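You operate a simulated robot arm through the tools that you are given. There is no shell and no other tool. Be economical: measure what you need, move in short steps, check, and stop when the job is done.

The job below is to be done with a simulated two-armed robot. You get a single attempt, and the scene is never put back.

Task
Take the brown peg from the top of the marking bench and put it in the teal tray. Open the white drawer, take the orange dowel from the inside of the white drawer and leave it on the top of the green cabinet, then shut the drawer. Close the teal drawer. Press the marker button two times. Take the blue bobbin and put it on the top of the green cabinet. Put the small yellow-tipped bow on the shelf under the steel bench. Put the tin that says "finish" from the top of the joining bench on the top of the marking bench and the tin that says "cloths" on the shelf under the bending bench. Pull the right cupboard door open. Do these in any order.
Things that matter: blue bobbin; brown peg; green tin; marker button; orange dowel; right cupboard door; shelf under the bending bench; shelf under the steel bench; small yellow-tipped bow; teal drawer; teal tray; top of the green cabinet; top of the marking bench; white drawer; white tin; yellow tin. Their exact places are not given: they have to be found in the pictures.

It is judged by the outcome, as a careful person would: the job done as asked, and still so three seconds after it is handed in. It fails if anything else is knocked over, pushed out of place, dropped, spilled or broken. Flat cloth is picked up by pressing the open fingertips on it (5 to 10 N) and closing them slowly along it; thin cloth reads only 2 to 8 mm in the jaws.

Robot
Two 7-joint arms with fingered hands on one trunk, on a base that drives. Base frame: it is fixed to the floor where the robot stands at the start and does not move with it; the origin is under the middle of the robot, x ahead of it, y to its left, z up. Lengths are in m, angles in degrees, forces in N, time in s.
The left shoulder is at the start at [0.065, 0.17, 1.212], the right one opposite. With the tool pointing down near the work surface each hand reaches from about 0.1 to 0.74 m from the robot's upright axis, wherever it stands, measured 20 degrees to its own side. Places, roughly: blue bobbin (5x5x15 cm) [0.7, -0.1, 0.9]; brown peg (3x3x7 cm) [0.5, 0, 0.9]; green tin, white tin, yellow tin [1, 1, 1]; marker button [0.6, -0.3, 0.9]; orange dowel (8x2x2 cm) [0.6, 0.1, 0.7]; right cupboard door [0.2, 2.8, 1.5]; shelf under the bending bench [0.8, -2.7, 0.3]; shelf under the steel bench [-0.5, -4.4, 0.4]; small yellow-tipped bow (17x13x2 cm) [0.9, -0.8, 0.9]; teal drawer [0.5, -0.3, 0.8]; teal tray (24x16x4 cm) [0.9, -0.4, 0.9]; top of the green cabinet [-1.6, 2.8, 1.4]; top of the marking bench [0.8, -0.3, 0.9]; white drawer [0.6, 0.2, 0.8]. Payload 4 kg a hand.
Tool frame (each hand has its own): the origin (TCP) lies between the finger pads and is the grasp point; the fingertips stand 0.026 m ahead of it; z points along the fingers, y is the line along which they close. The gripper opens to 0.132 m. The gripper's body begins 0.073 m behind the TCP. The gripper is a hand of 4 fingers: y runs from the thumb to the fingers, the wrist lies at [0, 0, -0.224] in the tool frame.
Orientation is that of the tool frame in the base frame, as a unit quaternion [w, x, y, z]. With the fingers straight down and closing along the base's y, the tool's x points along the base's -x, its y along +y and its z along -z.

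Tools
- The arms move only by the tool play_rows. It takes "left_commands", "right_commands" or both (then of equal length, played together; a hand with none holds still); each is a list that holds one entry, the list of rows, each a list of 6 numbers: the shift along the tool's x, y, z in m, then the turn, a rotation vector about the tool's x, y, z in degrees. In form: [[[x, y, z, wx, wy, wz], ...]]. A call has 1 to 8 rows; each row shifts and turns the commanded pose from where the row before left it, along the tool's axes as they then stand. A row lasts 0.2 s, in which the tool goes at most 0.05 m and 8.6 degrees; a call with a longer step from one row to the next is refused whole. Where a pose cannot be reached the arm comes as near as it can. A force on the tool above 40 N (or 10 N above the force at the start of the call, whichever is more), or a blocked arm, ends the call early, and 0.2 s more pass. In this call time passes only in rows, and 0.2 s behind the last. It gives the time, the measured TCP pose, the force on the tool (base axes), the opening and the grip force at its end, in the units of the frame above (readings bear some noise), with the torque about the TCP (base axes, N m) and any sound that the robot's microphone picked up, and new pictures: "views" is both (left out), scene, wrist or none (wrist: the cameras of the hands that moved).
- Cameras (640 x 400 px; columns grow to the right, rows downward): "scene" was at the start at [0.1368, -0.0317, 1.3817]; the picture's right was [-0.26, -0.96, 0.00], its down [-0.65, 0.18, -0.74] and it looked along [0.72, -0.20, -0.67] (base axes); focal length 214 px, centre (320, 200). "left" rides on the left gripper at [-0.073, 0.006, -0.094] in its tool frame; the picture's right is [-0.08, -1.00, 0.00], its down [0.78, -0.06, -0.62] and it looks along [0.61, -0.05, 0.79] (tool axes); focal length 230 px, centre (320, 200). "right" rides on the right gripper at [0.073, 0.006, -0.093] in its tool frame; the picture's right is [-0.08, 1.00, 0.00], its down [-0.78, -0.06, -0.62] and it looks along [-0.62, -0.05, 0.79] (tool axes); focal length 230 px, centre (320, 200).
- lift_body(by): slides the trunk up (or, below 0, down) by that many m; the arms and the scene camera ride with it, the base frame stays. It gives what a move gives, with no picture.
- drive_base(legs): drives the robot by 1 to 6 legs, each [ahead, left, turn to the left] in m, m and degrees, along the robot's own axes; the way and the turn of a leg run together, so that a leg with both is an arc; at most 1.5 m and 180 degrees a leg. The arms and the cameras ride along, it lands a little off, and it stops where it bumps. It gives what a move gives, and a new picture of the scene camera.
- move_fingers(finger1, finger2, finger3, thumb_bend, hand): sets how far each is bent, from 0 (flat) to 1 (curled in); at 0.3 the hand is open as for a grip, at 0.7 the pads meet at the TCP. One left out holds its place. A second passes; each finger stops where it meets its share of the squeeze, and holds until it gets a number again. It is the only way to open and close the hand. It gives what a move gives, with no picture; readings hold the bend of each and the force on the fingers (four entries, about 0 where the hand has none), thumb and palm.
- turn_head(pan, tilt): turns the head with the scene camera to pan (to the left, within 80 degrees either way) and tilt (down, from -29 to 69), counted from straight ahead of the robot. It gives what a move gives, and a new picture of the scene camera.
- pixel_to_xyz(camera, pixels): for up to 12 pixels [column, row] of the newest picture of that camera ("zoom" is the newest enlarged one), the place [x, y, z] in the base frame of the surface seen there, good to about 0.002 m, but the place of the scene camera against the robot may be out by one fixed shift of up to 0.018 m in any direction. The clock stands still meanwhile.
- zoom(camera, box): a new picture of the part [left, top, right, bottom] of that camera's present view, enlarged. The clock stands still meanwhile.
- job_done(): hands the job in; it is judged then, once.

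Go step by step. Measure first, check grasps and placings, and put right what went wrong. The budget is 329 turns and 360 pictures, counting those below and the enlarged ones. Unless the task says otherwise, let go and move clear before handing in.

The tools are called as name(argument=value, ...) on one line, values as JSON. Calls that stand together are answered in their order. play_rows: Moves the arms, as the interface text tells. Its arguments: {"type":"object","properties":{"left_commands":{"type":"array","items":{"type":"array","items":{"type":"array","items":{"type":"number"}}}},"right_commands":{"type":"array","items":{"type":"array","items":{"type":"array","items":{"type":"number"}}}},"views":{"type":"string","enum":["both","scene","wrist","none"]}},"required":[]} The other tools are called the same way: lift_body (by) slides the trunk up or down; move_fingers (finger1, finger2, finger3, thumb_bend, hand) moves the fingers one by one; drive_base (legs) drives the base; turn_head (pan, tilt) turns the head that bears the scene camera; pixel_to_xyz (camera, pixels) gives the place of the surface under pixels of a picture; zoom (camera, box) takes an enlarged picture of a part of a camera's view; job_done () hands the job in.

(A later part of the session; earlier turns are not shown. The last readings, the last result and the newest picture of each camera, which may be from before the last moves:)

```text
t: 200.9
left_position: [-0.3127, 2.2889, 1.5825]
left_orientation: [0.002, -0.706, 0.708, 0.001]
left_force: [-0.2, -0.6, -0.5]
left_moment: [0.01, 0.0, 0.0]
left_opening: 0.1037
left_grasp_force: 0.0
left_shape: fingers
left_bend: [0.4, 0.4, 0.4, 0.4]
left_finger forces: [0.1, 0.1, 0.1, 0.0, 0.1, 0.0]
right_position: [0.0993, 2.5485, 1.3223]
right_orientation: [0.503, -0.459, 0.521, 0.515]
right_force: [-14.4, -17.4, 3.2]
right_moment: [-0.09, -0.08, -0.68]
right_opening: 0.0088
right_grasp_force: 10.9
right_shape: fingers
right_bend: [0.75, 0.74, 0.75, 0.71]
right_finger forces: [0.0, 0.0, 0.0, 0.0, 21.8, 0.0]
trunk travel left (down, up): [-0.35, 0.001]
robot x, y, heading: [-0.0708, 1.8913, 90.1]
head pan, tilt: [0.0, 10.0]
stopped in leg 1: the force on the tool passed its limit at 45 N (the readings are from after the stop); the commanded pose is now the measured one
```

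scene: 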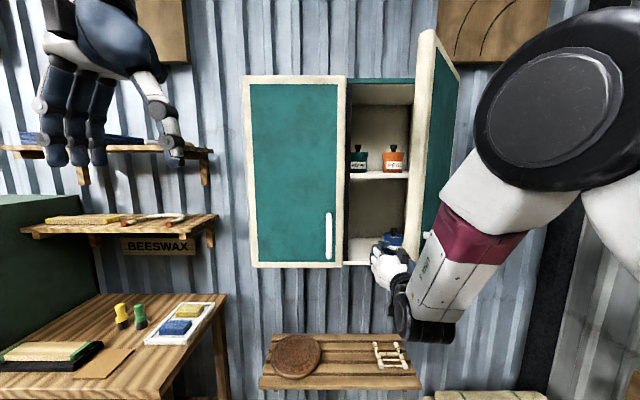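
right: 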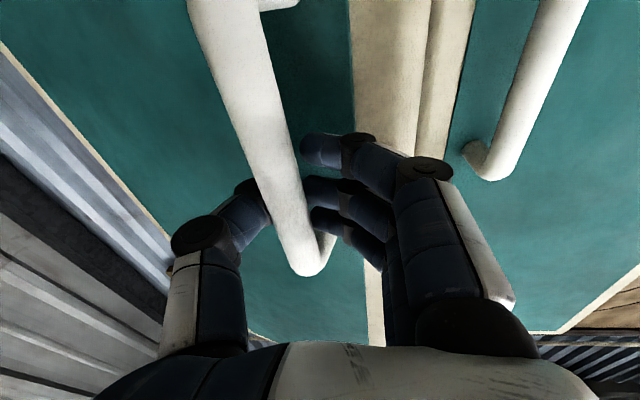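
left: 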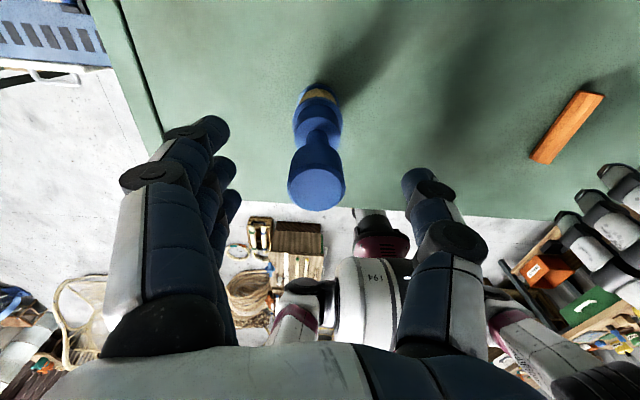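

Contact force stopped it. Measure where the door is now.

pixel_to_xyz(camera="scene", pixels=[[421, 60], [421, 120], [418, 160], [458, 80], [455, 120], [412, 80], [408, 230], [430, 120]])

zoom(camera="scene", box=[330, 180, 490, 300])

zoom(camera="right", box=[0, 0, 640, 400])

```text
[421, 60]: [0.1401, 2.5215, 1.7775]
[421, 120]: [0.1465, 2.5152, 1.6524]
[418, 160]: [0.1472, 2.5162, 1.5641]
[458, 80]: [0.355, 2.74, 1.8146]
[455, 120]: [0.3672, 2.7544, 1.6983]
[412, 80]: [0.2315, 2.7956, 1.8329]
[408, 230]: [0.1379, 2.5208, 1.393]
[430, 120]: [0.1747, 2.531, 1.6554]
```

```text
3.33 times, centred on (410, 240) of scene
```

zoom: 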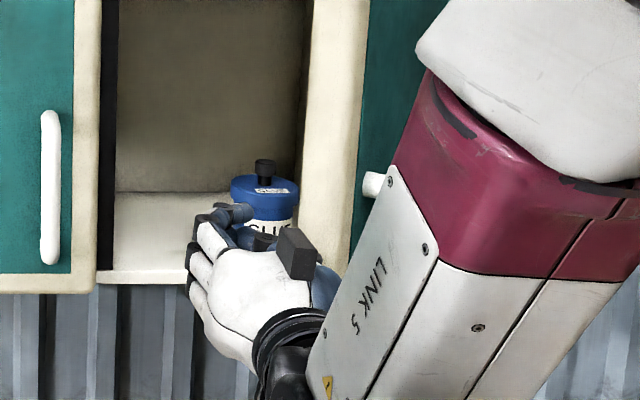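

```text
1.00 times, centred on (320, 200) of right (not enlarged: the box is as wide or as high as the picture)
```

zoom: 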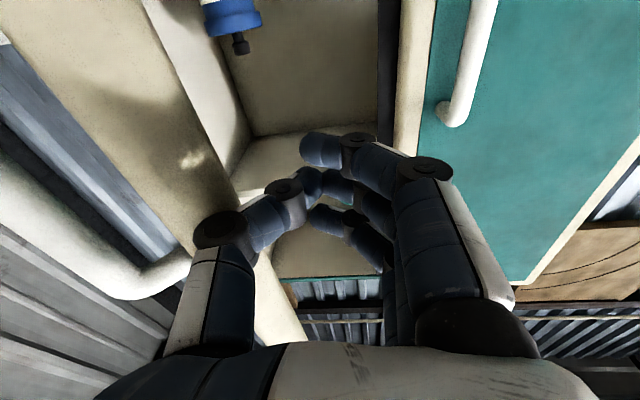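

The door is at ~48°; only the thumb tip touched its edge. Back off left 5 cm, go 9 cm deeper, then push right again.

drive_base(legs=[[0, 0.06, 0], [0.09, 0, 0], [0, -0.07, 0], [0, -0.07, 0]])

```text
t: 203.9
left_position: [-0.3046, 2.3757, 1.5829]
left_orientation: [0.003, -0.706, 0.708, 0.001]
left_force: [-0.1, 0.2, 0.2]
left_moment: [0.02, 0.0, -0.01]
left_opening: 0.1035
left_grasp_force: 0.1
left_shape: fingers
left_bend: [0.4, 0.4, 0.4, 0.4]
left_finger forces: [0.0, 0.0, 0.0, 0.0, 0.0, 0.0]
right_position: [0.1052, 2.6345, 1.3169]
right_orientation: [0.498, -0.464, 0.521, 0.514]
right_force: [-9.5, -12.5, 3.5]
right_moment: [-0.37, -0.03, -1.52]
right_opening: 0.0106
right_grasp_force: 7.2
right_shape: fingers
right_bend: [0.75, 0.74, 0.75, 0.7]
right_finger forces: [0.0, 0.1, 0.0, 0.0, 0.0, 14.5]
trunk travel left (down, up): [-0.35, 0.001]
robot x, y, heading: [-0.0608, 1.9745, 90.4]
head pan, tilt: [0.0, 10.0]
stopped in leg 3: the robot was blocked; the commanded pose is now the measured one
```

scene: 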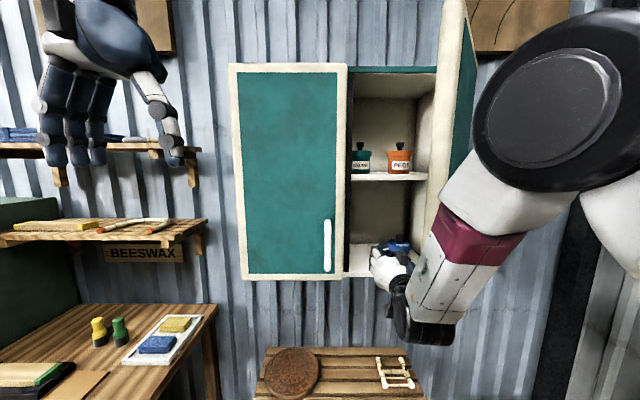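

The forearm is on the handle side, blocking it. Back out, turn the right hand down again, and push from the left with the arm reaching out to the right.

drive_base(legs=[[0, 0.03, 0], [-0.3, 0, 0], [0, 0.2, 0]])

play_rows(right_commands=[[[0, 0, 0, 0, 8.2, 0], [0, 0, 0, 0, 8.2, 0], [0, 0, 0, 0, 8.2, 0], [0, 0, 0, 0, 8.2, 0], [0, 0, 0, 0, 8.2, 0], [0, 0, 0, 0, 8.2, 0]]], views="none")

play_rows(right_commands=[[[0, 0, 0, 0, 8.2, 0], [0, 0, 0, 0, 8.2, 0], [0, 0, 0, 0, 8.2, 0], [0, 0, 0, 0, 8.2, 0], [0, 0, 0, 0, 8.0, 0]]], views="scene")

```text
t: 208.5
left_position: [-0.5385, 2.0718, 1.5819]
left_orientation: [0.002, -0.706, 0.708, 0.0]
left_force: [-0.1, 0.4, 0.4]
left_moment: [0.02, -0.01, 0.01]
left_opening: 0.1034
left_grasp_force: 0.0
left_shape: fingers
left_bend: [0.4, 0.4, 0.4, 0.4]
left_finger forces: [0.0, 0.0, 0.0, 0.0, 0.1, 0.1]
right_position: [-0.1266, 2.3311, 1.3168]
right_orientation: [0.499, -0.463, 0.523, 0.513]
right_force: [0.2, 0.4, 0.9]
right_moment: [-0.02, 0.01, -0.02]
right_opening: 0.0105
right_grasp_force: 0.0
right_shape: fingers
right_bend: [0.75, 0.74, 0.75, 0.7]
right_finger forces: [0.0, 0.0, 0.1, 0.1, 0.0, 0.0]
trunk travel left (down, up): [-0.35, 0.001]
robot x, y, heading: [-0.3018, 1.6691, 90.3]
head pan, tilt: [0.0, 10.0]
```

scene: 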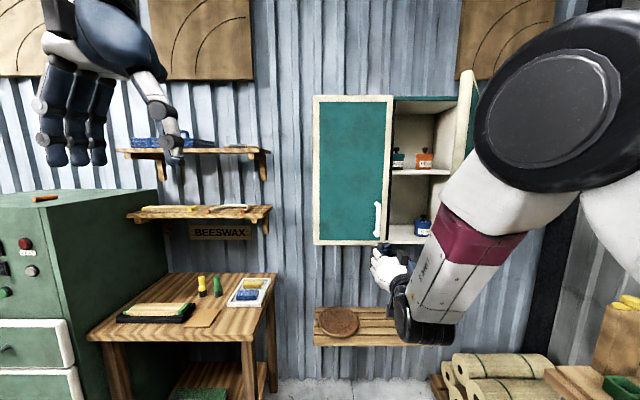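

```text
t: 209.9
left_position: [-0.5346, 2.0732, 1.5819]
left_orientation: [0.001, -0.707, 0.708, 0.001]
left_force: [0.7, 0.1, 0.1]
left_moment: [-0.01, 0.03, -0.01]
left_opening: 0.1034
left_grasp_force: 0.0
left_shape: fingers
left_bend: [0.4, 0.4, 0.4, 0.4]
left_finger forces: [0.0, 0.0, 0.0, 0.0, 0.1, 0.0]
right_position: [-0.1037, 2.3333, 1.3259]
right_orientation: [0.216, -0.611, 0.701, 0.297]
right_force: [0.4, 0.2, -0.7]
right_moment: [0.01, 0.04, -0.02]
right_opening: 0.0107
right_grasp_force: 0.1
right_shape: fingers
right_bend: [0.75, 0.74, 0.75, 0.7]
right_finger forces: [0.0, 0.1, 0.0, 0.0, 0.1, 0.1]
trunk travel left (down, up): [-0.35, 0.001]
robot x, y, heading: [-0.3011, 1.6691, 90.1]
head pan, tilt: [0.0, 10.0]
```

```text
t: 211.1
left_position: [-0.5391, 2.0736, 1.5807]
left_orientation: [0.002, -0.707, 0.708, -0.001]
left_force: [-0.7, -0.6, 0.1]
left_moment: [-0.05, -0.01, -0.02]
left_opening: 0.1036
left_grasp_force: 0.0
left_shape: fingers
left_bend: [0.4, 0.4, 0.4, 0.4]
left_finger forces: [0.0, 0.0, 0.1, 0.0, 0.1, 0.0]
right_position: [-0.1296, 2.3326, 1.3155]
right_orientation: [-0.017, -0.69, 0.723, 0.032]
right_force: [-0.5, -0.3, 0.2]
right_moment: [-0.02, -0.03, 0.02]
right_opening: 0.011
right_grasp_force: 0.0
right_shape: fingers
right_bend: [0.75, 0.74, 0.75, 0.7]
right_finger forces: [0.0, 0.1, 0.0, 0.1, 0.0, 0.0]
trunk travel left (down, up): [-0.35, 0.001]
robot x, y, heading: [-0.3008, 1.6676, 90.1]
head pan, tilt: [0.0, 10.0]
```

scene: 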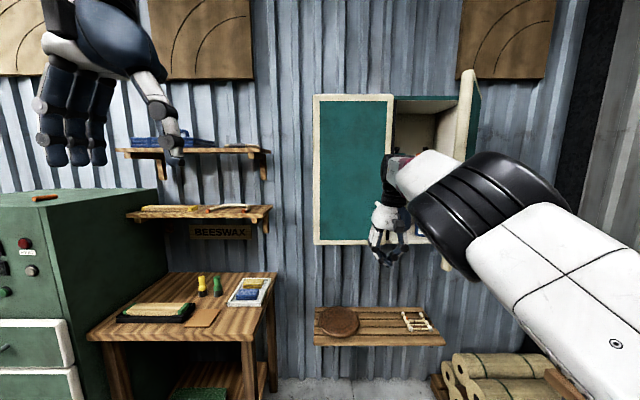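

Move the right arm outward to the right so the forearm comes from the left, and shift the robot left.

play_rows(right_commands=[[[0.02, -0.042, -0.012, 0, 0, 0], [0.02, -0.042, -0.012, 0, 0, 0], [0.02, -0.042, -0.012, 0, 0, 0], [0.02, -0.042, -0.012, 0, 0, 0], [0.02, -0.042, -0.012, 0, 0, 0], [0.02, -0.042, -0.012, 0, 0, 0], [0.02, -0.042, -0.012, 0, 0, 0], [0.02, -0.042, -0.012, 0, 0, 0]]], views="none")

drive_base(legs=[[0, 0.25, 0], [0.3, 0, 0]])

turn_head(pan=-25, tilt=15)

```text
t: 212.9
left_position: [-0.5353, 2.0722, 1.5812]
left_orientation: [0.002, -0.707, 0.708, 0.0]
left_force: [0.9, -0.7, -0.2]
left_moment: [-0.01, 0.0, 0.02]
left_opening: 0.1037
left_grasp_force: 0.1
left_shape: fingers
left_bend: [0.4, 0.4, 0.4, 0.4]
left_finger forces: [0.0, 0.0, 0.0, 0.0, 0.0, 0.0]
right_position: [0.211, 2.1538, 1.3856]
right_orientation: [-0.019, -0.69, 0.723, 0.035]
right_force: [0.1, 0.0, -0.4]
right_moment: [0.0, 0.0, 0.01]
right_opening: 0.0106
right_grasp_force: 0.1
right_shape: fingers
right_bend: [0.75, 0.74, 0.75, 0.7]
right_finger forces: [0.0, 0.0, 0.0, 0.0, 0.1, 0.0]
trunk travel left (down, up): [-0.35, 0.001]
robot x, y, heading: [-0.2976, 1.6728, 90.2]
head pan, tilt: [0.0, 10.0]
```

```text
t: 217.4
left_position: [-0.7925, 2.3691, 1.5821]
left_orientation: [0.003, -0.707, 0.708, 0.0]
left_force: [0.7, -0.4, 0.1]
left_moment: [0.02, 0.03, -0.03]
left_opening: 0.1035
left_grasp_force: 0.1
left_shape: fingers
left_bend: [0.4, 0.4, 0.4, 0.4]
left_finger forces: [0.0, 0.0, 0.0, 0.1, 0.0, 0.1]
right_position: [-0.0449, 2.4508, 1.3847]
right_orientation: [-0.017, -0.69, 0.723, 0.035]
right_force: [0.2, 0.6, 0.0]
right_moment: [0.03, -0.01, -0.02]
right_opening: 0.0105
right_grasp_force: 0.1
right_shape: fingers
right_bend: [0.75, 0.74, 0.75, 0.7]
right_finger forces: [0.0, 0.1, 0.0, 0.0, 0.0, 0.0]
trunk travel left (down, up): [-0.35, 0.001]
robot x, y, heading: [-0.5546, 1.9711, 90.0]
head pan, tilt: [0.0, 10.0]
```

scene: 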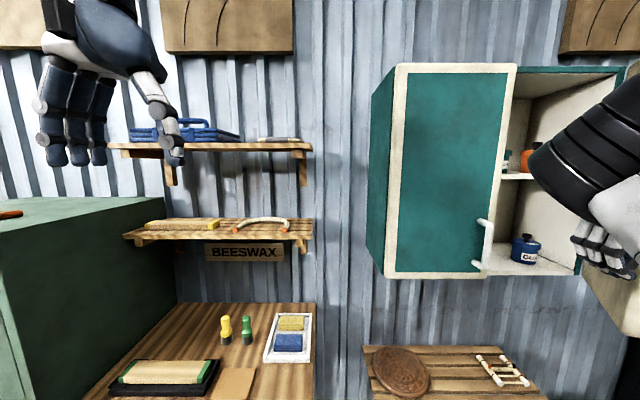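

```text
t: 218.3
left_position: [-0.7912, 2.3661, 1.5813]
left_orientation: [0.002, -0.707, 0.708, 0.0]
left_force: [-0.2, -0.5, 0.6]
left_moment: [-0.03, 0.03, -0.01]
left_opening: 0.1035
left_grasp_force: 0.1
left_shape: fingers
left_bend: [0.4, 0.4, 0.4, 0.4]
left_finger forces: [0.0, 0.1, 0.0, 0.0, 0.0, 0.0]
right_position: [-0.0449, 2.4521, 1.3851]
right_orientation: [-0.018, -0.69, 0.723, 0.035]
right_force: [0.5, 0.5, -0.3]
right_moment: [0.01, 0.04, -0.05]
right_opening: 0.0106
right_grasp_force: 0.1
right_shape: fingers
right_bend: [0.75, 0.74, 0.75, 0.7]
right_finger forces: [0.1, 0.0, 0.0, 0.1, 0.0, 0.1]
trunk travel left (down, up): [-0.35, 0.001]
robot x, y, heading: [-0.5552, 1.9673, 90.3]
head pan, tilt: [-25.0, 15.0]
```

scene: 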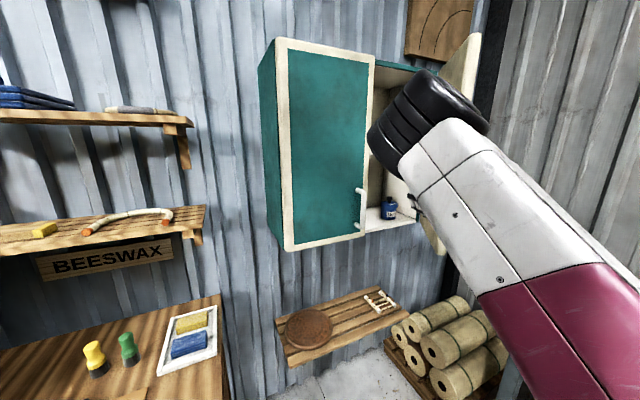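

Forearm now comes from the left-behind. Move forward 0.13 and push right.

drive_base(legs=[[0.13, 0, 0], [0, -0.2, 0], [0, -0.05, 0], [0, -0.05, 0]])

```text
t: 223.0
left_position: [-0.4912, 2.5013, 1.581]
left_orientation: [0.003, -0.707, 0.707, -0.001]
left_force: [-0.1, 0.6, -0.1]
left_moment: [0.0, 0.01, 0.0]
left_opening: 0.1034
left_grasp_force: 0.1
left_shape: fingers
left_bend: [0.4, 0.4, 0.4, 0.4]
left_finger forces: [0.0, 0.1, 0.0, 0.0, 0.0, 0.0]
right_position: [0.2568, 2.5838, 1.3849]
right_orientation: [-0.016, -0.689, 0.724, 0.035]
right_force: [0.3, -0.4, -0.3]
right_moment: [0.01, 0.02, 0.0]
right_opening: 0.0105
right_grasp_force: 0.0
right_shape: fingers
right_bend: [0.75, 0.74, 0.75, 0.7]
right_finger forces: [0.1, 0.0, 0.0, 0.0, 0.0, 0.1]
trunk travel left (down, up): [-0.35, 0.001]
robot x, y, heading: [-0.2567, 2.1039, 90.1]
head pan, tilt: [-25.0, 15.0]
```

scene: 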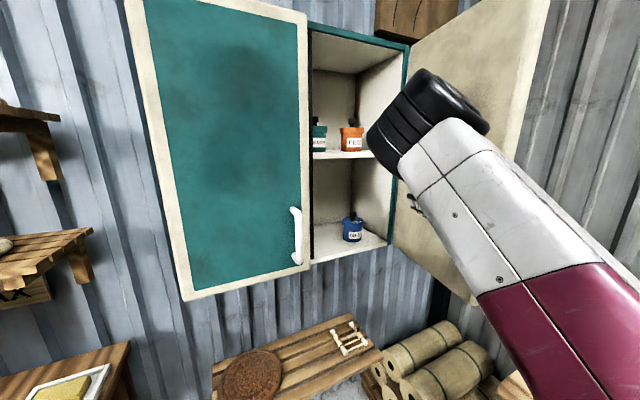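

The door has opened further with no force left. Measure its edge.

pixel_to_xyz(camera="scene", pixels=[[540, 40], [520, 110], [415, 60], [470, 295], [440, 250], [500, 60]])

```text
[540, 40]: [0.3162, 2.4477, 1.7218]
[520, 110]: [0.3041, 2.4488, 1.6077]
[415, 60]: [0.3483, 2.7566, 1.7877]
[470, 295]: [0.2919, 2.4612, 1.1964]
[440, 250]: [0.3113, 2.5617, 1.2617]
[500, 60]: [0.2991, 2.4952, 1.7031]
```

Door is at ~83° — open. Back out, tuck in the right arm, and lower the trunk.

drive_base(legs=[[0, 0.08, 0], [-0.55, 0, 0]])

play_rows(right_commands=[[[0.01, 0.04, 0, 0, 0, 0], [0.01, 0.04, 0, 0, 0, 0], [0.01, 0.04, 0, 0, 0, 0], [0.01, 0.04, 0, 0, 0, 0], [0.01, 0.04, 0, 0, 0, 0], [0.01, 0.03, 0, 0, 0, 0]]], views="none")

lift_body(by=-0.125)

drive_base(legs=[[0, 0, -90]])

turn_head(pan=0, tilt=30)

```text
t: 227.1
left_position: [-0.5717, 1.9491, 1.5821]
left_orientation: [-0.002, 0.71, -0.704, 0.0]
left_force: [0.2, 0.0, -0.1]
left_moment: [0.03, 0.01, 0.02]
left_opening: 0.1036
left_grasp_force: 0.0
left_shape: fingers
left_bend: [0.4, 0.4, 0.4, 0.4]
left_finger forces: [0.0, 0.0, 0.1, 0.1, 0.1, 0.0]
right_position: [0.1748, 2.0394, 1.386]
right_orientation: [-0.017, -0.694, 0.719, 0.035]
right_force: [0.7, -0.1, -0.5]
right_moment: [0.01, 0.0, -0.01]
right_opening: 0.0107
right_grasp_force: 0.1
right_shape: fingers
right_bend: [0.75, 0.74, 0.75, 0.7]
right_finger forces: [0.0, 0.1, 0.0, 0.1, 0.0, 0.1]
trunk travel left (down, up): [-0.35, 0.001]
robot x, y, heading: [-0.3321, 1.5489, 90.6]
head pan, tilt: [-25.0, 15.0]
```

scene: 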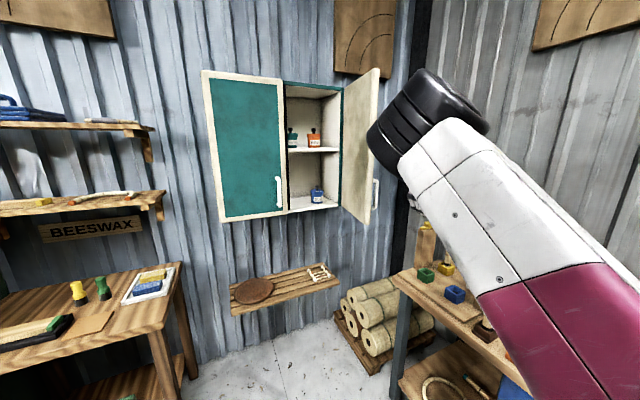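

```text
t: 228.5
left_position: [-0.5727, 1.9497, 1.5812]
left_orientation: [-0.002, 0.71, -0.704, 0.001]
left_force: [-0.1, -0.4, 0.2]
left_moment: [0.0, -0.01, -0.01]
left_opening: 0.1037
left_grasp_force: 0.1
left_shape: fingers
left_bend: [0.4, 0.4, 0.4, 0.4]
left_finger forces: [0.0, 0.0, 0.0, 0.1, 0.0, 0.0]
right_position: [-0.0453, 1.989, 1.3948]
right_orientation: [-0.044, -0.682, 0.728, 0.053]
right_force: [-0.2, -0.6, -0.5]
right_moment: [0.04, -0.02, 0.01]
right_opening: 0.0107
right_grasp_force: 0.1
right_shape: fingers
right_bend: [0.75, 0.74, 0.75, 0.7]
right_finger forces: [0.2, 0.1, 0.1, 0.1, 0.1, 0.0]
trunk travel left (down, up): [-0.35, 0.001]
robot x, y, heading: [-0.3307, 1.5486, 91.1]
head pan, tilt: [-25.0, 15.0]
```

```text
t: 230.1
left_position: [-0.5714, 1.955, 1.4513]
left_orientation: [0.002, 0.71, -0.704, 0.005]
left_force: [0.2, 0.6, -0.1]
left_moment: [0.05, -0.01, 0.0]
left_opening: 0.1036
left_grasp_force: 0.1
left_shape: fingers
left_bend: [0.4, 0.4, 0.4, 0.4]
left_finger forces: [0.0, 0.0, 0.0, 0.1, 0.0, 0.0]
right_position: [-0.0433, 1.9894, 1.2676]
right_orientation: [-0.047, -0.684, 0.726, 0.054]
right_force: [0.3, 0.5, 0.2]
right_moment: [-0.02, 0.0, 0.05]
right_opening: 0.0107
right_grasp_force: 0.1
right_shape: fingers
right_bend: [0.75, 0.74, 0.75, 0.7]
right_finger forces: [0.1, 0.1, 0.1, 0.1, 0.0, 0.1]
trunk travel left (down, up): [-0.225, 0.126]
robot x, y, heading: [-0.3317, 1.5506, 90.8]
head pan, tilt: [-25.0, 15.0]
```

```text
t: 234.3
left_position: [0.0757, 1.7923, 1.453]
left_orientation: [-0.005, -0.002, 1.0, -0.002]
left_force: [0.3, -0.2, -0.4]
left_moment: [0.05, -0.01, 0.03]
left_opening: 0.1037
left_grasp_force: 0.0
left_shape: fingers
left_bend: [0.4, 0.4, 0.4, 0.4]
left_finger forces: [0.0, 0.0, 0.0, 0.1, 0.0, 0.1]
right_position: [0.1084, 1.2662, 1.2717]
right_orientation: [0.008, 0.031, 0.997, 0.073]
right_force: [0.4, -0.2, 0.6]
right_moment: [0.02, 0.01, 0.01]
right_opening: 0.0106
right_grasp_force: 0.0
right_shape: fingers
right_bend: [0.75, 0.74, 0.75, 0.7]
right_finger forces: [0.0, 0.0, 0.0, 0.0, 0.0, 0.0]
trunk travel left (down, up): [-0.225, 0.126]
robot x, y, heading: [-0.3292, 1.5486, 0.4]
head pan, tilt: [-25.0, 15.0]
```

scene: 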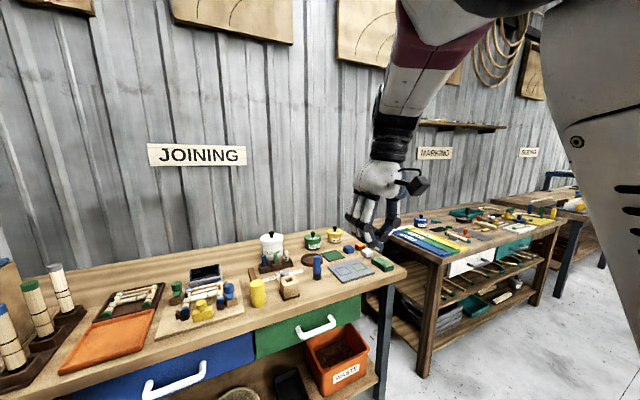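

```text
t: 235.2
left_position: [0.0756, 1.7907, 1.4532]
left_orientation: [-0.004, -0.001, 1.0, -0.001]
left_force: [0.0, -0.8, -0.7]
left_moment: [-0.02, -0.02, -0.01]
left_opening: 0.1035
left_grasp_force: 0.0
left_shape: fingers
left_bend: [0.4, 0.4, 0.4, 0.4]
left_finger forces: [0.0, 0.0, 0.0, 0.0, 0.0, 0.0]
right_position: [0.108, 1.2643, 1.2711]
right_orientation: [0.008, 0.032, 0.997, 0.076]
right_force: [0.1, 0.1, 0.3]
right_moment: [0.0, -0.01, 0.0]
right_opening: 0.0108
right_grasp_force: 0.3
right_shape: fingers
right_bend: [0.75, 0.74, 0.75, 0.7]
right_finger forces: [0.0, 0.0, 0.1, 0.0, 0.0, 0.1]
trunk travel left (down, up): [-0.225, 0.126]
robot x, y, heading: [-0.3272, 1.5482, 0.6]
head pan, tilt: [0.0, 30.0]
```

scene: 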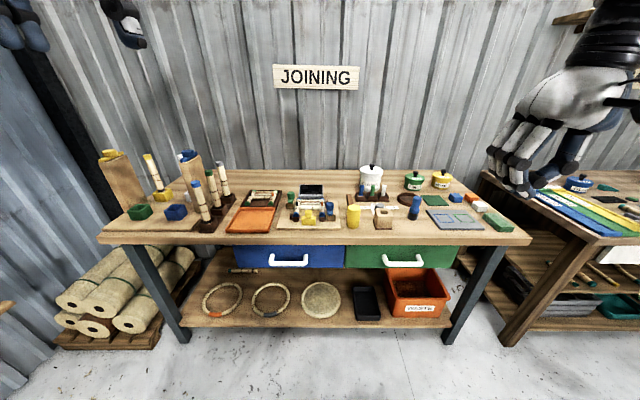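

Tins at (370,178) white, (414,182) green, (441,180) yellow. Zoom for labels.

zoom(camera="scene", box=[340, 155, 480, 240])

pixel_to_xyz(camera="scene", pixels=[[370, 185], [370, 170], [414, 185], [414, 178], [441, 183], [441, 176], [520, 240], [102, 240], [320, 238], [320, 180]])

```text
4.57 times, centred on (410, 198) of scene
```

zoom: 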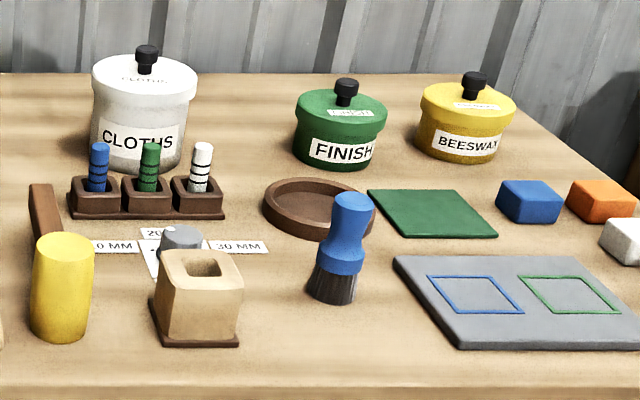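

```text
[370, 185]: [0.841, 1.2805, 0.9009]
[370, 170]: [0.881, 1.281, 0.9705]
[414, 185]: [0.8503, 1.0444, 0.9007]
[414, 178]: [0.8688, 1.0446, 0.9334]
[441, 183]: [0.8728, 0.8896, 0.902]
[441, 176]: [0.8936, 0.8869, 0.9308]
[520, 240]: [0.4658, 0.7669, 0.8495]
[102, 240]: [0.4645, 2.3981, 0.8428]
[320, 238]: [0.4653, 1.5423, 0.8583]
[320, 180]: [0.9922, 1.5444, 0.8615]
```

White = CLOTHS, green = FINISH. Drive up to the joining bench, straighten the right hand, and bring the left hand over the white tin.

drive_base(legs=[[0.4, -0.52, -0.5]])

move_fingers(hand="left", finger1=0.2, finger2=0.2, finger3=0.2, thumb_bend=0.2)

play_rows(right_commands=[[[0, 0, 0, 4.4, 0.5, -1.9], [0, 0, 0, 4.4, 0.5, -1.9], [0, 0, 0, 0, 0, 0], [0, 0, 0, 0, 0, 0], [0, 0, 0, 0, 0, 0], [0, 0, 0, 0, 0, 0]]], left_commands=[[[-0.04, 0.0, 0.02, 0, 0, 0], [-0.04, 0, 0.02, 0, 0, 0], [-0.04, 0, 0.03, 0, 0, 0], [-0.04, 0, 0.03, 0, 0, 0], [-0.02, 0, 0.045, 0, 0, 0], [0, 0, 0.045, 0, 0, 0]]], views="both")

```text
t: 240.3
left_position: [0.4825, 1.2701, 1.4512]
left_orientation: [-0.005, -0.002, 1.0, -0.002]
left_force: [-0.4, -0.6, -0.1]
left_moment: [-0.02, 0.01, 0.02]
left_opening: 0.1035
left_grasp_force: 0.1
left_shape: fingers
left_bend: [0.4, 0.4, 0.4, 0.4]
left_finger forces: [0.1, 0.0, 0.0, 0.0, 0.1, 0.1]
right_position: [0.5136, 0.744, 1.2704]
right_orientation: [0.008, 0.032, 0.997, 0.076]
right_force: [-0.1, -0.5, -0.5]
right_moment: [0.03, -0.01, -0.02]
right_opening: 0.0107
right_grasp_force: 0.1
right_shape: fingers
right_bend: [0.75, 0.74, 0.75, 0.7]
right_finger forces: [0.1, 0.0, 0.0, 0.0, 0.0, 0.0]
trunk travel left (down, up): [-0.225, 0.126]
robot x, y, heading: [0.0783, 1.0298, 0.2]
head pan, tilt: [0.0, 30.0]
```

scene: 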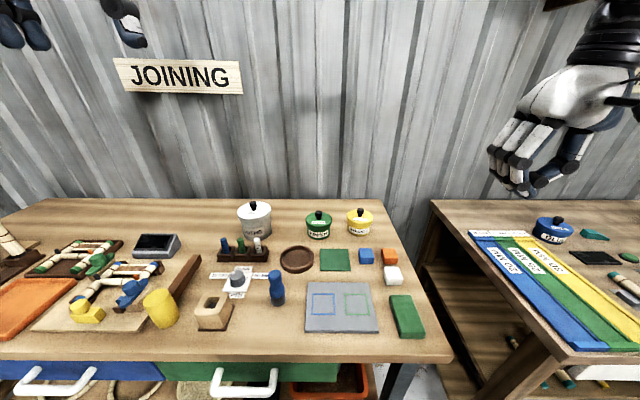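

```text
t: 241.3
left_position: [0.4821, 1.2714, 1.4509]
left_orientation: [-0.005, -0.002, 1.0, -0.001]
left_force: [0.3, -1.1, -1.1]
left_moment: [0.0, 0.0, 0.03]
left_opening: 0.1566
left_grasp_force: 0.1
left_shape: fingers
left_bend: [0.2, 0.2, 0.2, 0.2]
left_finger forces: [0.0, 0.0, 0.0, 0.0, 0.1, 0.0]
right_position: [0.5132, 0.7439, 1.2715]
right_orientation: [0.009, 0.031, 0.997, 0.077]
right_force: [-0.5, 0.4, 0.6]
right_moment: [0.01, -0.01, 0.02]
right_opening: 0.0107
right_grasp_force: 0.2
right_shape: fingers
right_bend: [0.75, 0.74, 0.75, 0.7]
right_finger forces: [0.1, 0.0, 0.1, 0.0, 0.0, 0.1]
trunk travel left (down, up): [-0.225, 0.126]
robot x, y, heading: [0.0786, 1.0273, 0.1]
head pan, tilt: [0.0, 30.0]
```

```text
t: 242.7
left_position: [0.6582, 1.2723, 1.2622]
left_orientation: [-0.005, -0.001, 1.0, -0.002]
left_force: [0.1, -1.3, -0.4]
left_moment: [-0.02, -0.02, -0.04]
left_opening: 0.1563
left_grasp_force: 0.0
left_shape: fingers
left_bend: [0.2, 0.2, 0.2, 0.2]
left_finger forces: [0.0, 0.1, 0.0, 0.0, 0.0, 0.1]
right_position: [0.5142, 0.7335, 1.265]
right_orientation: [-0.002, 0.006, 0.999, 0.033]
right_force: [0.6, -0.6, 0.0]
right_moment: [-0.02, 0.01, 0.0]
right_opening: 0.0106
right_grasp_force: 0.0
right_shape: fingers
right_bend: [0.75, 0.74, 0.75, 0.7]
right_finger forces: [0.0, 0.1, 0.1, 0.0, 0.0, 0.1]
trunk travel left (down, up): [-0.225, 0.126]
robot x, y, heading: [0.0805, 1.0334, 0.6]
head pan, tilt: [0.0, 30.0]
```

scene: 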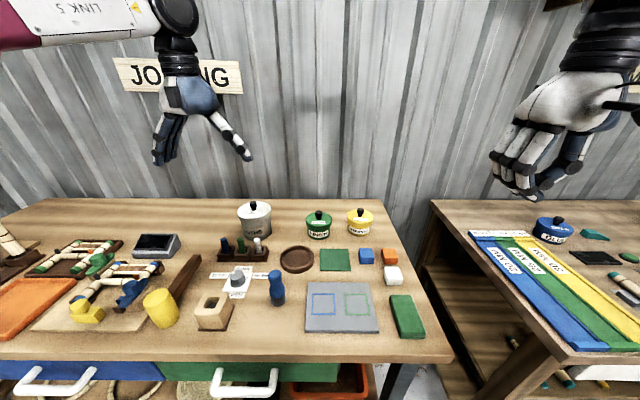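
right: 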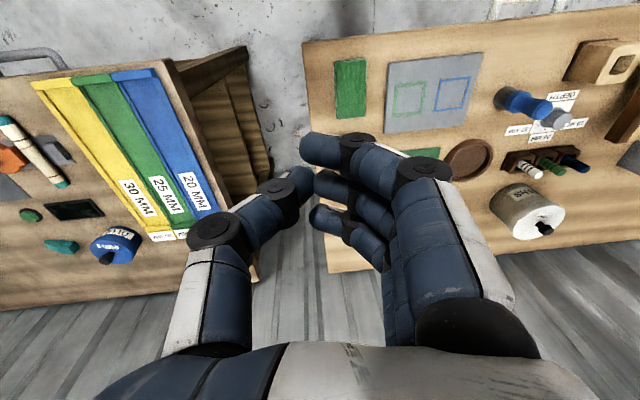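
left: 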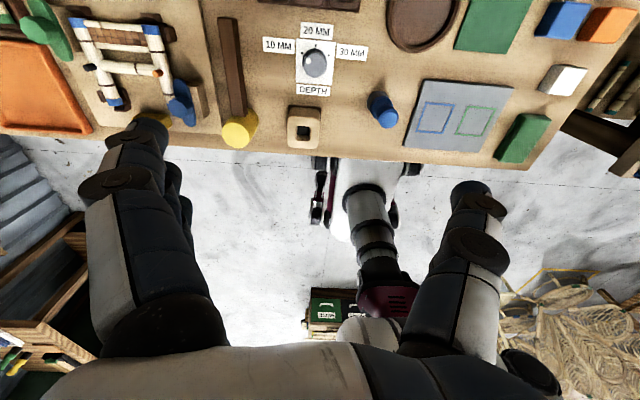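

Measure the white tin with the right camera (527,212).

zoom(camera="right", box=[460, 120, 640, 260])

zoom(camera="scene", box=[220, 190, 400, 300])

```text
2.86 times, centred on (550, 190) of right
```

zoom: 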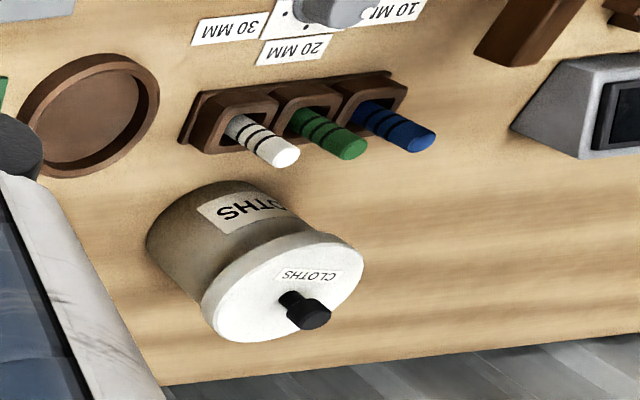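

```text
3.56 times, centred on (310, 245) of scene
```

zoom: 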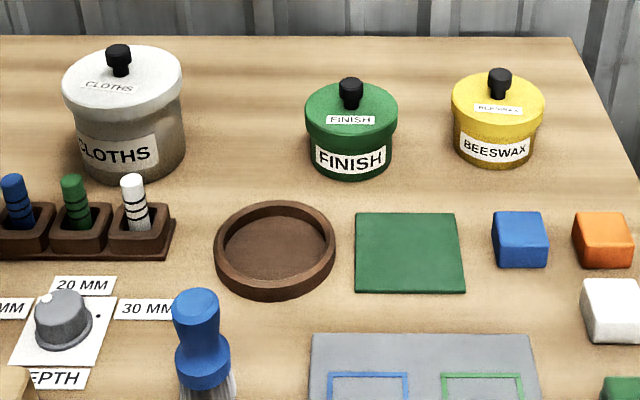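

pixel_to_xyz(camera="zoom", pixels=[[70, 85], [180, 75], [120, 100], [115, 55], [122, 165], [310, 115], [394, 115], [350, 100], [350, 82], [351, 130], [350, 165], [118, 45]])

pixel_to_xyz(camera="right", pixels=[[533, 238], [586, 205], [563, 210], [556, 212], [540, 213], [556, 230], [520, 190], [568, 231]])

```text
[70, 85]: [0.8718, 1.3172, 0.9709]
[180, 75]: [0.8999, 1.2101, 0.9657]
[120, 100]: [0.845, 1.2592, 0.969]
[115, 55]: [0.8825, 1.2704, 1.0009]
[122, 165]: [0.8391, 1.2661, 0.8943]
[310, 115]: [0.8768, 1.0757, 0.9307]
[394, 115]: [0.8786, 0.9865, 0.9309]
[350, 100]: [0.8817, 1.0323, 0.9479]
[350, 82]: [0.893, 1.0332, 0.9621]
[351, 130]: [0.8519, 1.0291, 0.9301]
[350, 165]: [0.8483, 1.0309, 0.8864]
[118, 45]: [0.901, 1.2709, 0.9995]
```

```text
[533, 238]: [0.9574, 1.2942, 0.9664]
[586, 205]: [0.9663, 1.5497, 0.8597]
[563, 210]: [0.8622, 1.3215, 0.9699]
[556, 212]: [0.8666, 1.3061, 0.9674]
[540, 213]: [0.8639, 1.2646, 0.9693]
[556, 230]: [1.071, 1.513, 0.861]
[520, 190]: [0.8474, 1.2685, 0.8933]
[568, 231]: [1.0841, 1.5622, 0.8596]
```

White tin: centre ≈ (0.906,1.278), lid Ø0.11, top 0.97, knob to 1.0. Green: centre ≈ (0.907,1.043), Ø0.09, top 0.945. Drive closer and move the left hand above the white tin.

drive_base(legs=[[0.105, 0.07, -0.4]])

play_rows(left_commands=[[[-0.04, -0.012, 0.02, 0, 0, 0], [-0.04, -0.012, 0.02, 0, 0, 0], [-0.04, -0.012, 0.02, 0, 0, 0], [-0.025, -0.012, 0.03, 0, 0, 0], [0, -0.012, 0.045, 0, 0, 0], [0, 0, 0.04, 0, 0, 0]]], views="both")

```text
t: 244.0
left_position: [0.7623, 1.3418, 1.2618]
left_orientation: [-0.004, 0.001, 1.0, -0.001]
left_force: [-0.4, 0.1, 0.7]
left_moment: [-0.02, 0.04, 0.0]
left_opening: 0.1564
left_grasp_force: 0.1
left_shape: fingers
left_bend: [0.2, 0.2, 0.2, 0.2]
left_finger forces: [0.0, 0.0, 0.0, 0.1, 0.0, 0.0]
right_position: [0.6146, 0.8043, 1.2683]
right_orientation: [0.0, 0.009, 0.999, 0.034]
right_force: [0.1, 0.2, -0.7]
right_moment: [-0.01, -0.02, -0.03]
right_opening: 0.0106
right_grasp_force: 0.1
right_shape: fingers
right_bend: [0.75, 0.74, 0.75, 0.7]
right_finger forces: [0.1, 0.0, 0.1, 0.0, 0.1, 0.1]
trunk travel left (down, up): [-0.225, 0.126]
robot x, y, heading: [0.1792, 1.1036, -0.1]
head pan, tilt: [0.0, 30.0]
```

scene: 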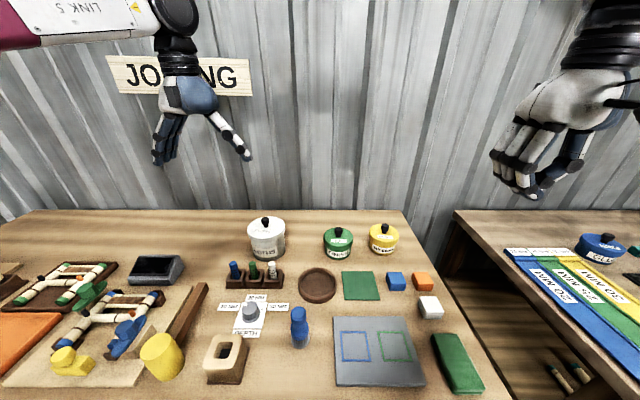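

```text
t: 245.4
left_position: [0.8924, 1.288, 1.0895]
left_orientation: [-0.005, 0.001, 1.0, -0.001]
left_force: [0.0, -0.5, 0.4]
left_moment: [-0.02, 0.01, -0.02]
left_opening: 0.1564
left_grasp_force: 0.2
left_shape: fingers
left_bend: [0.2, 0.2, 0.2, 0.2]
left_finger forces: [0.1, 0.0, 0.0, 0.1, 0.1, 0.0]
left hand out of reach, approached as far as the arm can: row 3, 4, 5, 6
right_position: [0.6145, 0.8039, 1.2668]
right_orientation: [0.0, 0.01, 0.999, 0.038]
right_force: [0.8, 0.4, -0.1]
right_moment: [0.02, -0.01, 0.03]
right_opening: 0.0111
right_grasp_force: 0.0
right_shape: fingers
right_bend: [0.75, 0.74, 0.75, 0.7]
right_finger forces: [0.0, 0.0, 0.0, 0.0, 0.0, 0.0]
trunk travel left (down, up): [-0.225, 0.126]
robot x, y, heading: [0.1785, 1.1063, 0.1]
head pan, tilt: [0.0, 30.0]
```

scene: 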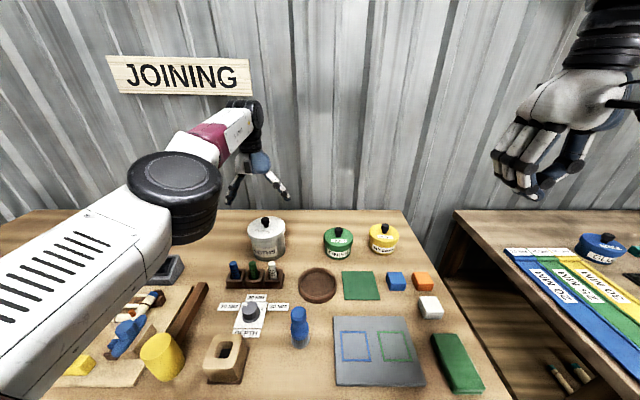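
left: 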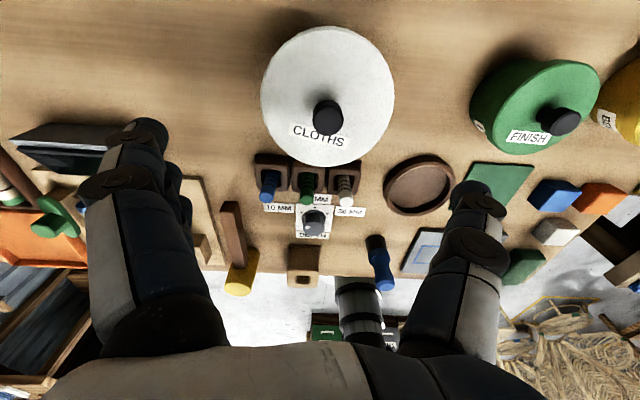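

White tin seen clearly in the left camera; measure lid and knob.

pixel_to_xyz(camera="left", pixels=[[327, 115], [263, 95], [393, 95], [327, 30], [330, 163], [560, 122], [472, 100], [598, 90], [540, 60], [340, 60]])

```text
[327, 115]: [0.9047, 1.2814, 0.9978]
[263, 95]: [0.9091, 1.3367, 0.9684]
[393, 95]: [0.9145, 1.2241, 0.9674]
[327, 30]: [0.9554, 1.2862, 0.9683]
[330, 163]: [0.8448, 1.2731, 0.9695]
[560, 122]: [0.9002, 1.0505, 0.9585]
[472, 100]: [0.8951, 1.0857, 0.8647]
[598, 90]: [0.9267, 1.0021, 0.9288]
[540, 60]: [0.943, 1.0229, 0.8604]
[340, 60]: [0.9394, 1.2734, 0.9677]
```

White tin centre (0.901,1.280), top 0.968, knob 0.998. Descend around it.

play_rows(left_commands=[[[-0.003, -0.004, 0.03, 0, 0, 0], [-0.003, -0.004, 0.03, 0, 0, 0], [-0.003, 0, 0.03, 0, 0, 0]]], views="wrist")

```text
t: 246.2
left_position: [0.9017, 1.2769, 1.0005]
left_orientation: [-0.003, 0.001, 1.0, -0.001]
left_force: [0.6, -0.5, 0.1]
left_moment: [0.03, 0.01, 0.01]
left_opening: 0.1564
left_grasp_force: 0.0
left_shape: fingers
left_bend: [0.2, 0.2, 0.2, 0.2]
left_finger forces: [0.0, 0.1, 0.0, 0.1, 0.0, 0.0]
right_position: [0.6162, 0.8031, 1.2673]
right_orientation: [0.001, 0.01, 0.999, 0.037]
right_force: [-0.2, 0.0, -0.2]
right_moment: [0.02, -0.02, -0.02]
right_opening: 0.0108
right_grasp_force: 0.1
right_shape: fingers
right_bend: [0.75, 0.74, 0.75, 0.7]
right_finger forces: [0.0, 0.0, 0.0, 0.1, 0.0, 0.1]
trunk travel left (down, up): [-0.225, 0.126]
robot x, y, heading: [0.175, 1.0997, 0.3]
head pan, tilt: [0.0, 30.0]
```

left: 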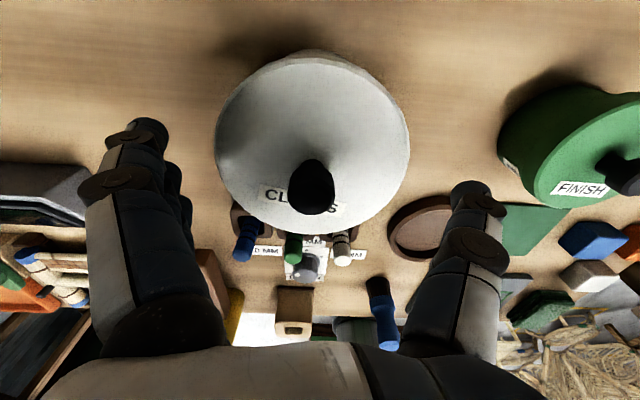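

Centred. Descend 5.5 cm and close.

play_rows(left_commands=[[[0, 0.002, 0.03, 0, 0, 0], [0, 0, 0.025, 0, 0, 0]]], views="none")

move_fingers(hand="left", finger1=0.55, finger2=0.55, finger3=0.55, thumb_bend=0.5)

zoom(camera="left", box=[0, 0, 640, 400])

```text
t: 246.8
left_position: [0.899, 1.2769, 0.9478]
left_orientation: [-0.003, 0.001, 1.0, -0.002]
left_force: [1.1, 0.7, 2.3]
left_moment: [0.18, 0.01, -0.08]
left_opening: 0.1564
left_grasp_force: 1.7
left_shape: fingers
left_bend: [0.2, 0.19, 0.2, 0.2]
left_finger forces: [0.2, 2.1, 0.1, 0.0, 0.1, 0.0]
left hand out of reach, approached as far as the arm can: row 2
right_position: [0.6131, 0.8036, 1.2678]
right_orientation: [0.002, 0.009, 0.999, 0.037]
right_force: [0.0, 1.5, -0.1]
right_moment: [-0.02, -0.01, 0.02]
right_opening: 0.0107
right_grasp_force: 0.0
right_shape: fingers
right_bend: [0.75, 0.74, 0.75, 0.7]
right_finger forces: [0.1, 0.0, 0.0, 0.0, 0.0, 0.0]
trunk travel left (down, up): [-0.225, 0.126]
robot x, y, heading: [0.1824, 1.1011, 0.1]
head pan, tilt: [0.0, 30.0]
```

```text
t: 247.8
left_position: [0.8992, 1.2768, 0.9449]
left_orientation: [-0.004, 0.001, 1.0, -0.002]
left_force: [0.6, 3.7, 4.1]
left_moment: [0.08, 0.03, 0.01]
left_opening: 0.1256
left_grasp_force: 39.7
left_shape: fingers
left_bend: [0.5, 0.5, 0.5, 0.45]
left_finger forces: [14.7, 13.7, 14.0, 0.0, 37.3, 0.1]
right_position: [0.6141, 0.8033, 1.2667]
right_orientation: [0.001, 0.01, 0.999, 0.038]
right_force: [0.4, 0.4, -1.2]
right_moment: [-0.01, -0.02, 0.03]
right_opening: 0.0107
right_grasp_force: 0.0
right_shape: fingers
right_bend: [0.75, 0.74, 0.75, 0.7]
right_finger forces: [0.1, 0.0, 0.1, 0.1, 0.0, 0.0]
trunk travel left (down, up): [-0.225, 0.126]
robot x, y, heading: [0.1819, 1.1034, 0.1]
head pan, tilt: [0.0, 30.0]
```

```text
1.00 times, centred on (320, 200) of left (not enlarged: the box is as wide or as high as the picture)
```

zoom: 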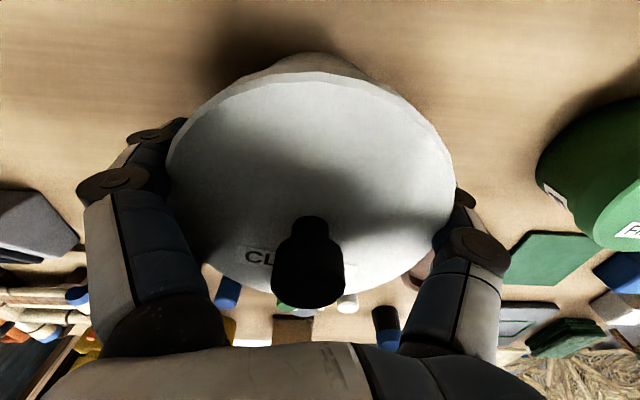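

Firm grip (≈40 N). Lift a little and check that the whole tin comes.

play_rows(left_commands=[[[0, 0, -0.02, 0, 0, 0], [0.01, 0, -0.04, 0, 0, 0], [0.02, 0, -0.04, 0, 0, 0]]], views="both")

```text
t: 248.6
left_position: [0.8694, 1.278, 1.0466]
left_orientation: [-0.004, 0.001, 1.0, -0.001]
left_force: [-0.2, -0.1, -1.0]
left_moment: [-0.02, -0.03, 0.0]
left_opening: 0.1254
left_grasp_force: 38.6
left_shape: fingers
left_bend: [0.5, 0.5, 0.5, 0.45]
left_finger forces: [13.5, 12.4, 12.8, 0.1, 38.3, 0.0]
right_position: [0.6138, 0.8035, 1.2669]
right_orientation: [0.002, 0.009, 0.999, 0.037]
right_force: [-0.9, -0.7, -0.2]
right_moment: [0.02, -0.03, 0.02]
right_opening: 0.0106
right_grasp_force: 0.0
right_shape: fingers
right_bend: [0.75, 0.74, 0.75, 0.7]
right_finger forces: [0.1, 0.0, 0.0, 0.0, 0.0, 0.0]
trunk travel left (down, up): [-0.225, 0.126]
robot x, y, heading: [0.1805, 1.104, 0.3]
head pan, tilt: [0.0, 30.0]
heard: snap
```

scene: 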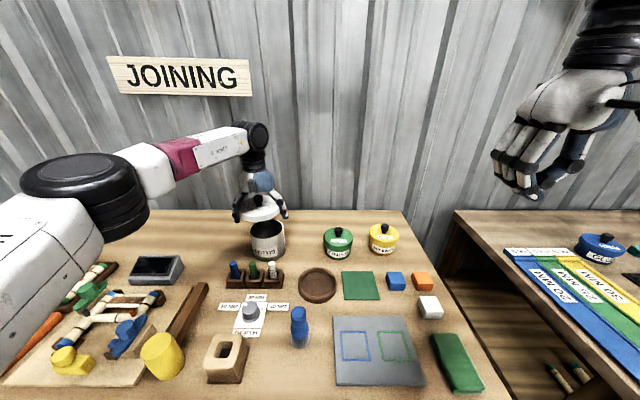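
left: 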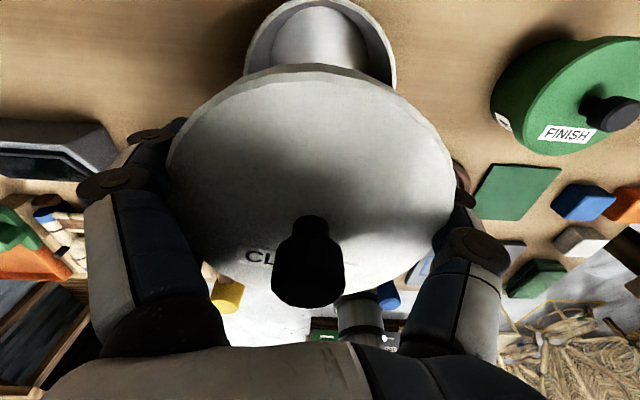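

The lid snapped off with the hand; the body stayed. I'll put the lid back exactly where it came from, and measure the body's rim first.

pixel_to_xyz(camera="left", pixels=[[249, 60], [394, 55], [320, 3], [285, 10], [360, 15], [320, 40]])

zoom(camera="scene", box=[210, 170, 330, 270])

```text
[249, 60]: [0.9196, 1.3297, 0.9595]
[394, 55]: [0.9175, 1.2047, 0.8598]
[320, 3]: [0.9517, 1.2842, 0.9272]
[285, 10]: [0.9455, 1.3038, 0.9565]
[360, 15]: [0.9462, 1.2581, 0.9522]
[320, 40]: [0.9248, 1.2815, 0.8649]
```

```text
4.00 times, centred on (270, 220) of scene
```

zoom: 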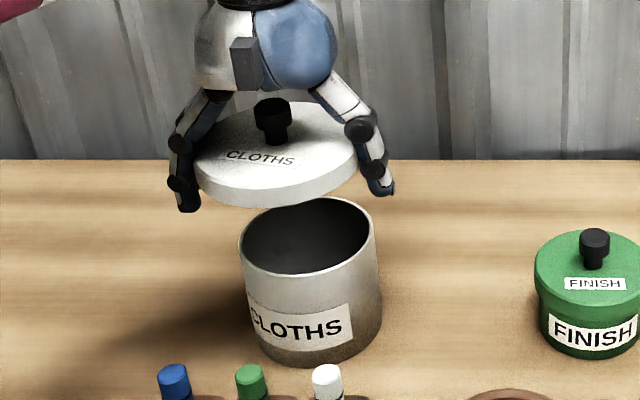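

Return: forward 3 cm, then straight down, gently pressing the lid on.

play_rows(left_commands=[[[-0.03, -0.001, 0.01, 0, 0, 0], [0, 0, 0.04, 0, 0, 0], [0, 0, 0.03, 0, 0, 0]]], views="both")

zoom(camera="scene", box=[210, 170, 330, 270])

```text
t: 249.4
left_position: [0.8973, 1.277, 0.9637]
left_orientation: [-0.005, 0.002, 1.0, -0.001]
left_force: [-0.6, -0.7, -0.3]
left_moment: [0.03, -0.01, 0.01]
left_opening: 0.1255
left_grasp_force: 38.3
left_shape: fingers
left_bend: [0.5, 0.5, 0.5, 0.45]
left_finger forces: [13.5, 12.5, 12.2, 0.0, 37.7, 0.0]
right_position: [0.6152, 0.8019, 1.2667]
right_orientation: [0.0, 0.01, 0.999, 0.038]
right_force: [0.5, 0.1, -0.3]
right_moment: [0.04, -0.05, -0.01]
right_opening: 0.0109
right_grasp_force: 0.1
right_shape: fingers
right_bend: [0.75, 0.74, 0.75, 0.7]
right_finger forces: [0.0, 0.1, 0.0, 0.0, 0.0, 0.0]
trunk travel left (down, up): [-0.225, 0.126]
robot x, y, heading: [0.1791, 1.1041, -0.1]
head pan, tilt: [0.0, 30.0]
```

scene: 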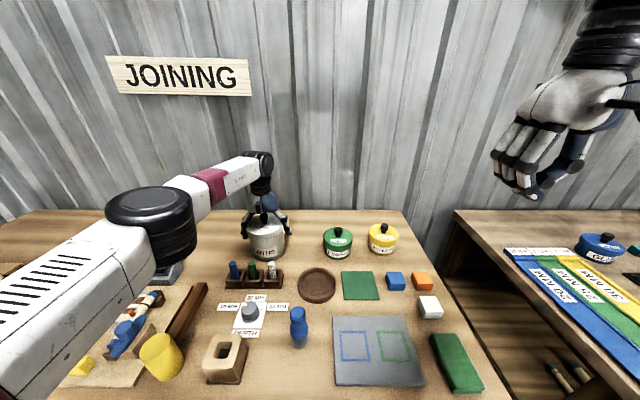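
left: 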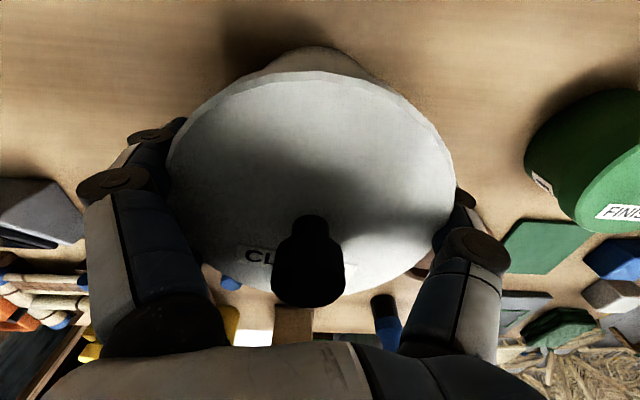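

```text
4.00 times, centred on (270, 220) of scene
```

zoom: 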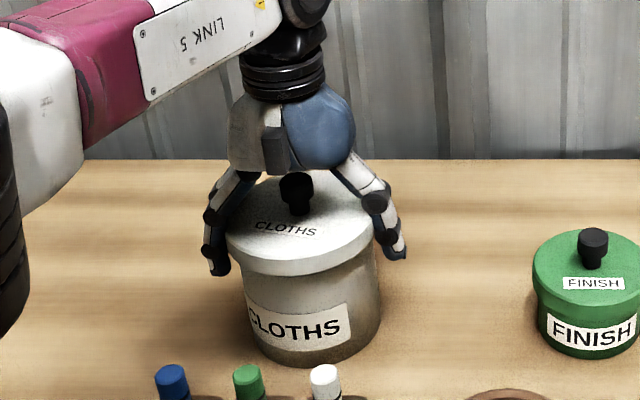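

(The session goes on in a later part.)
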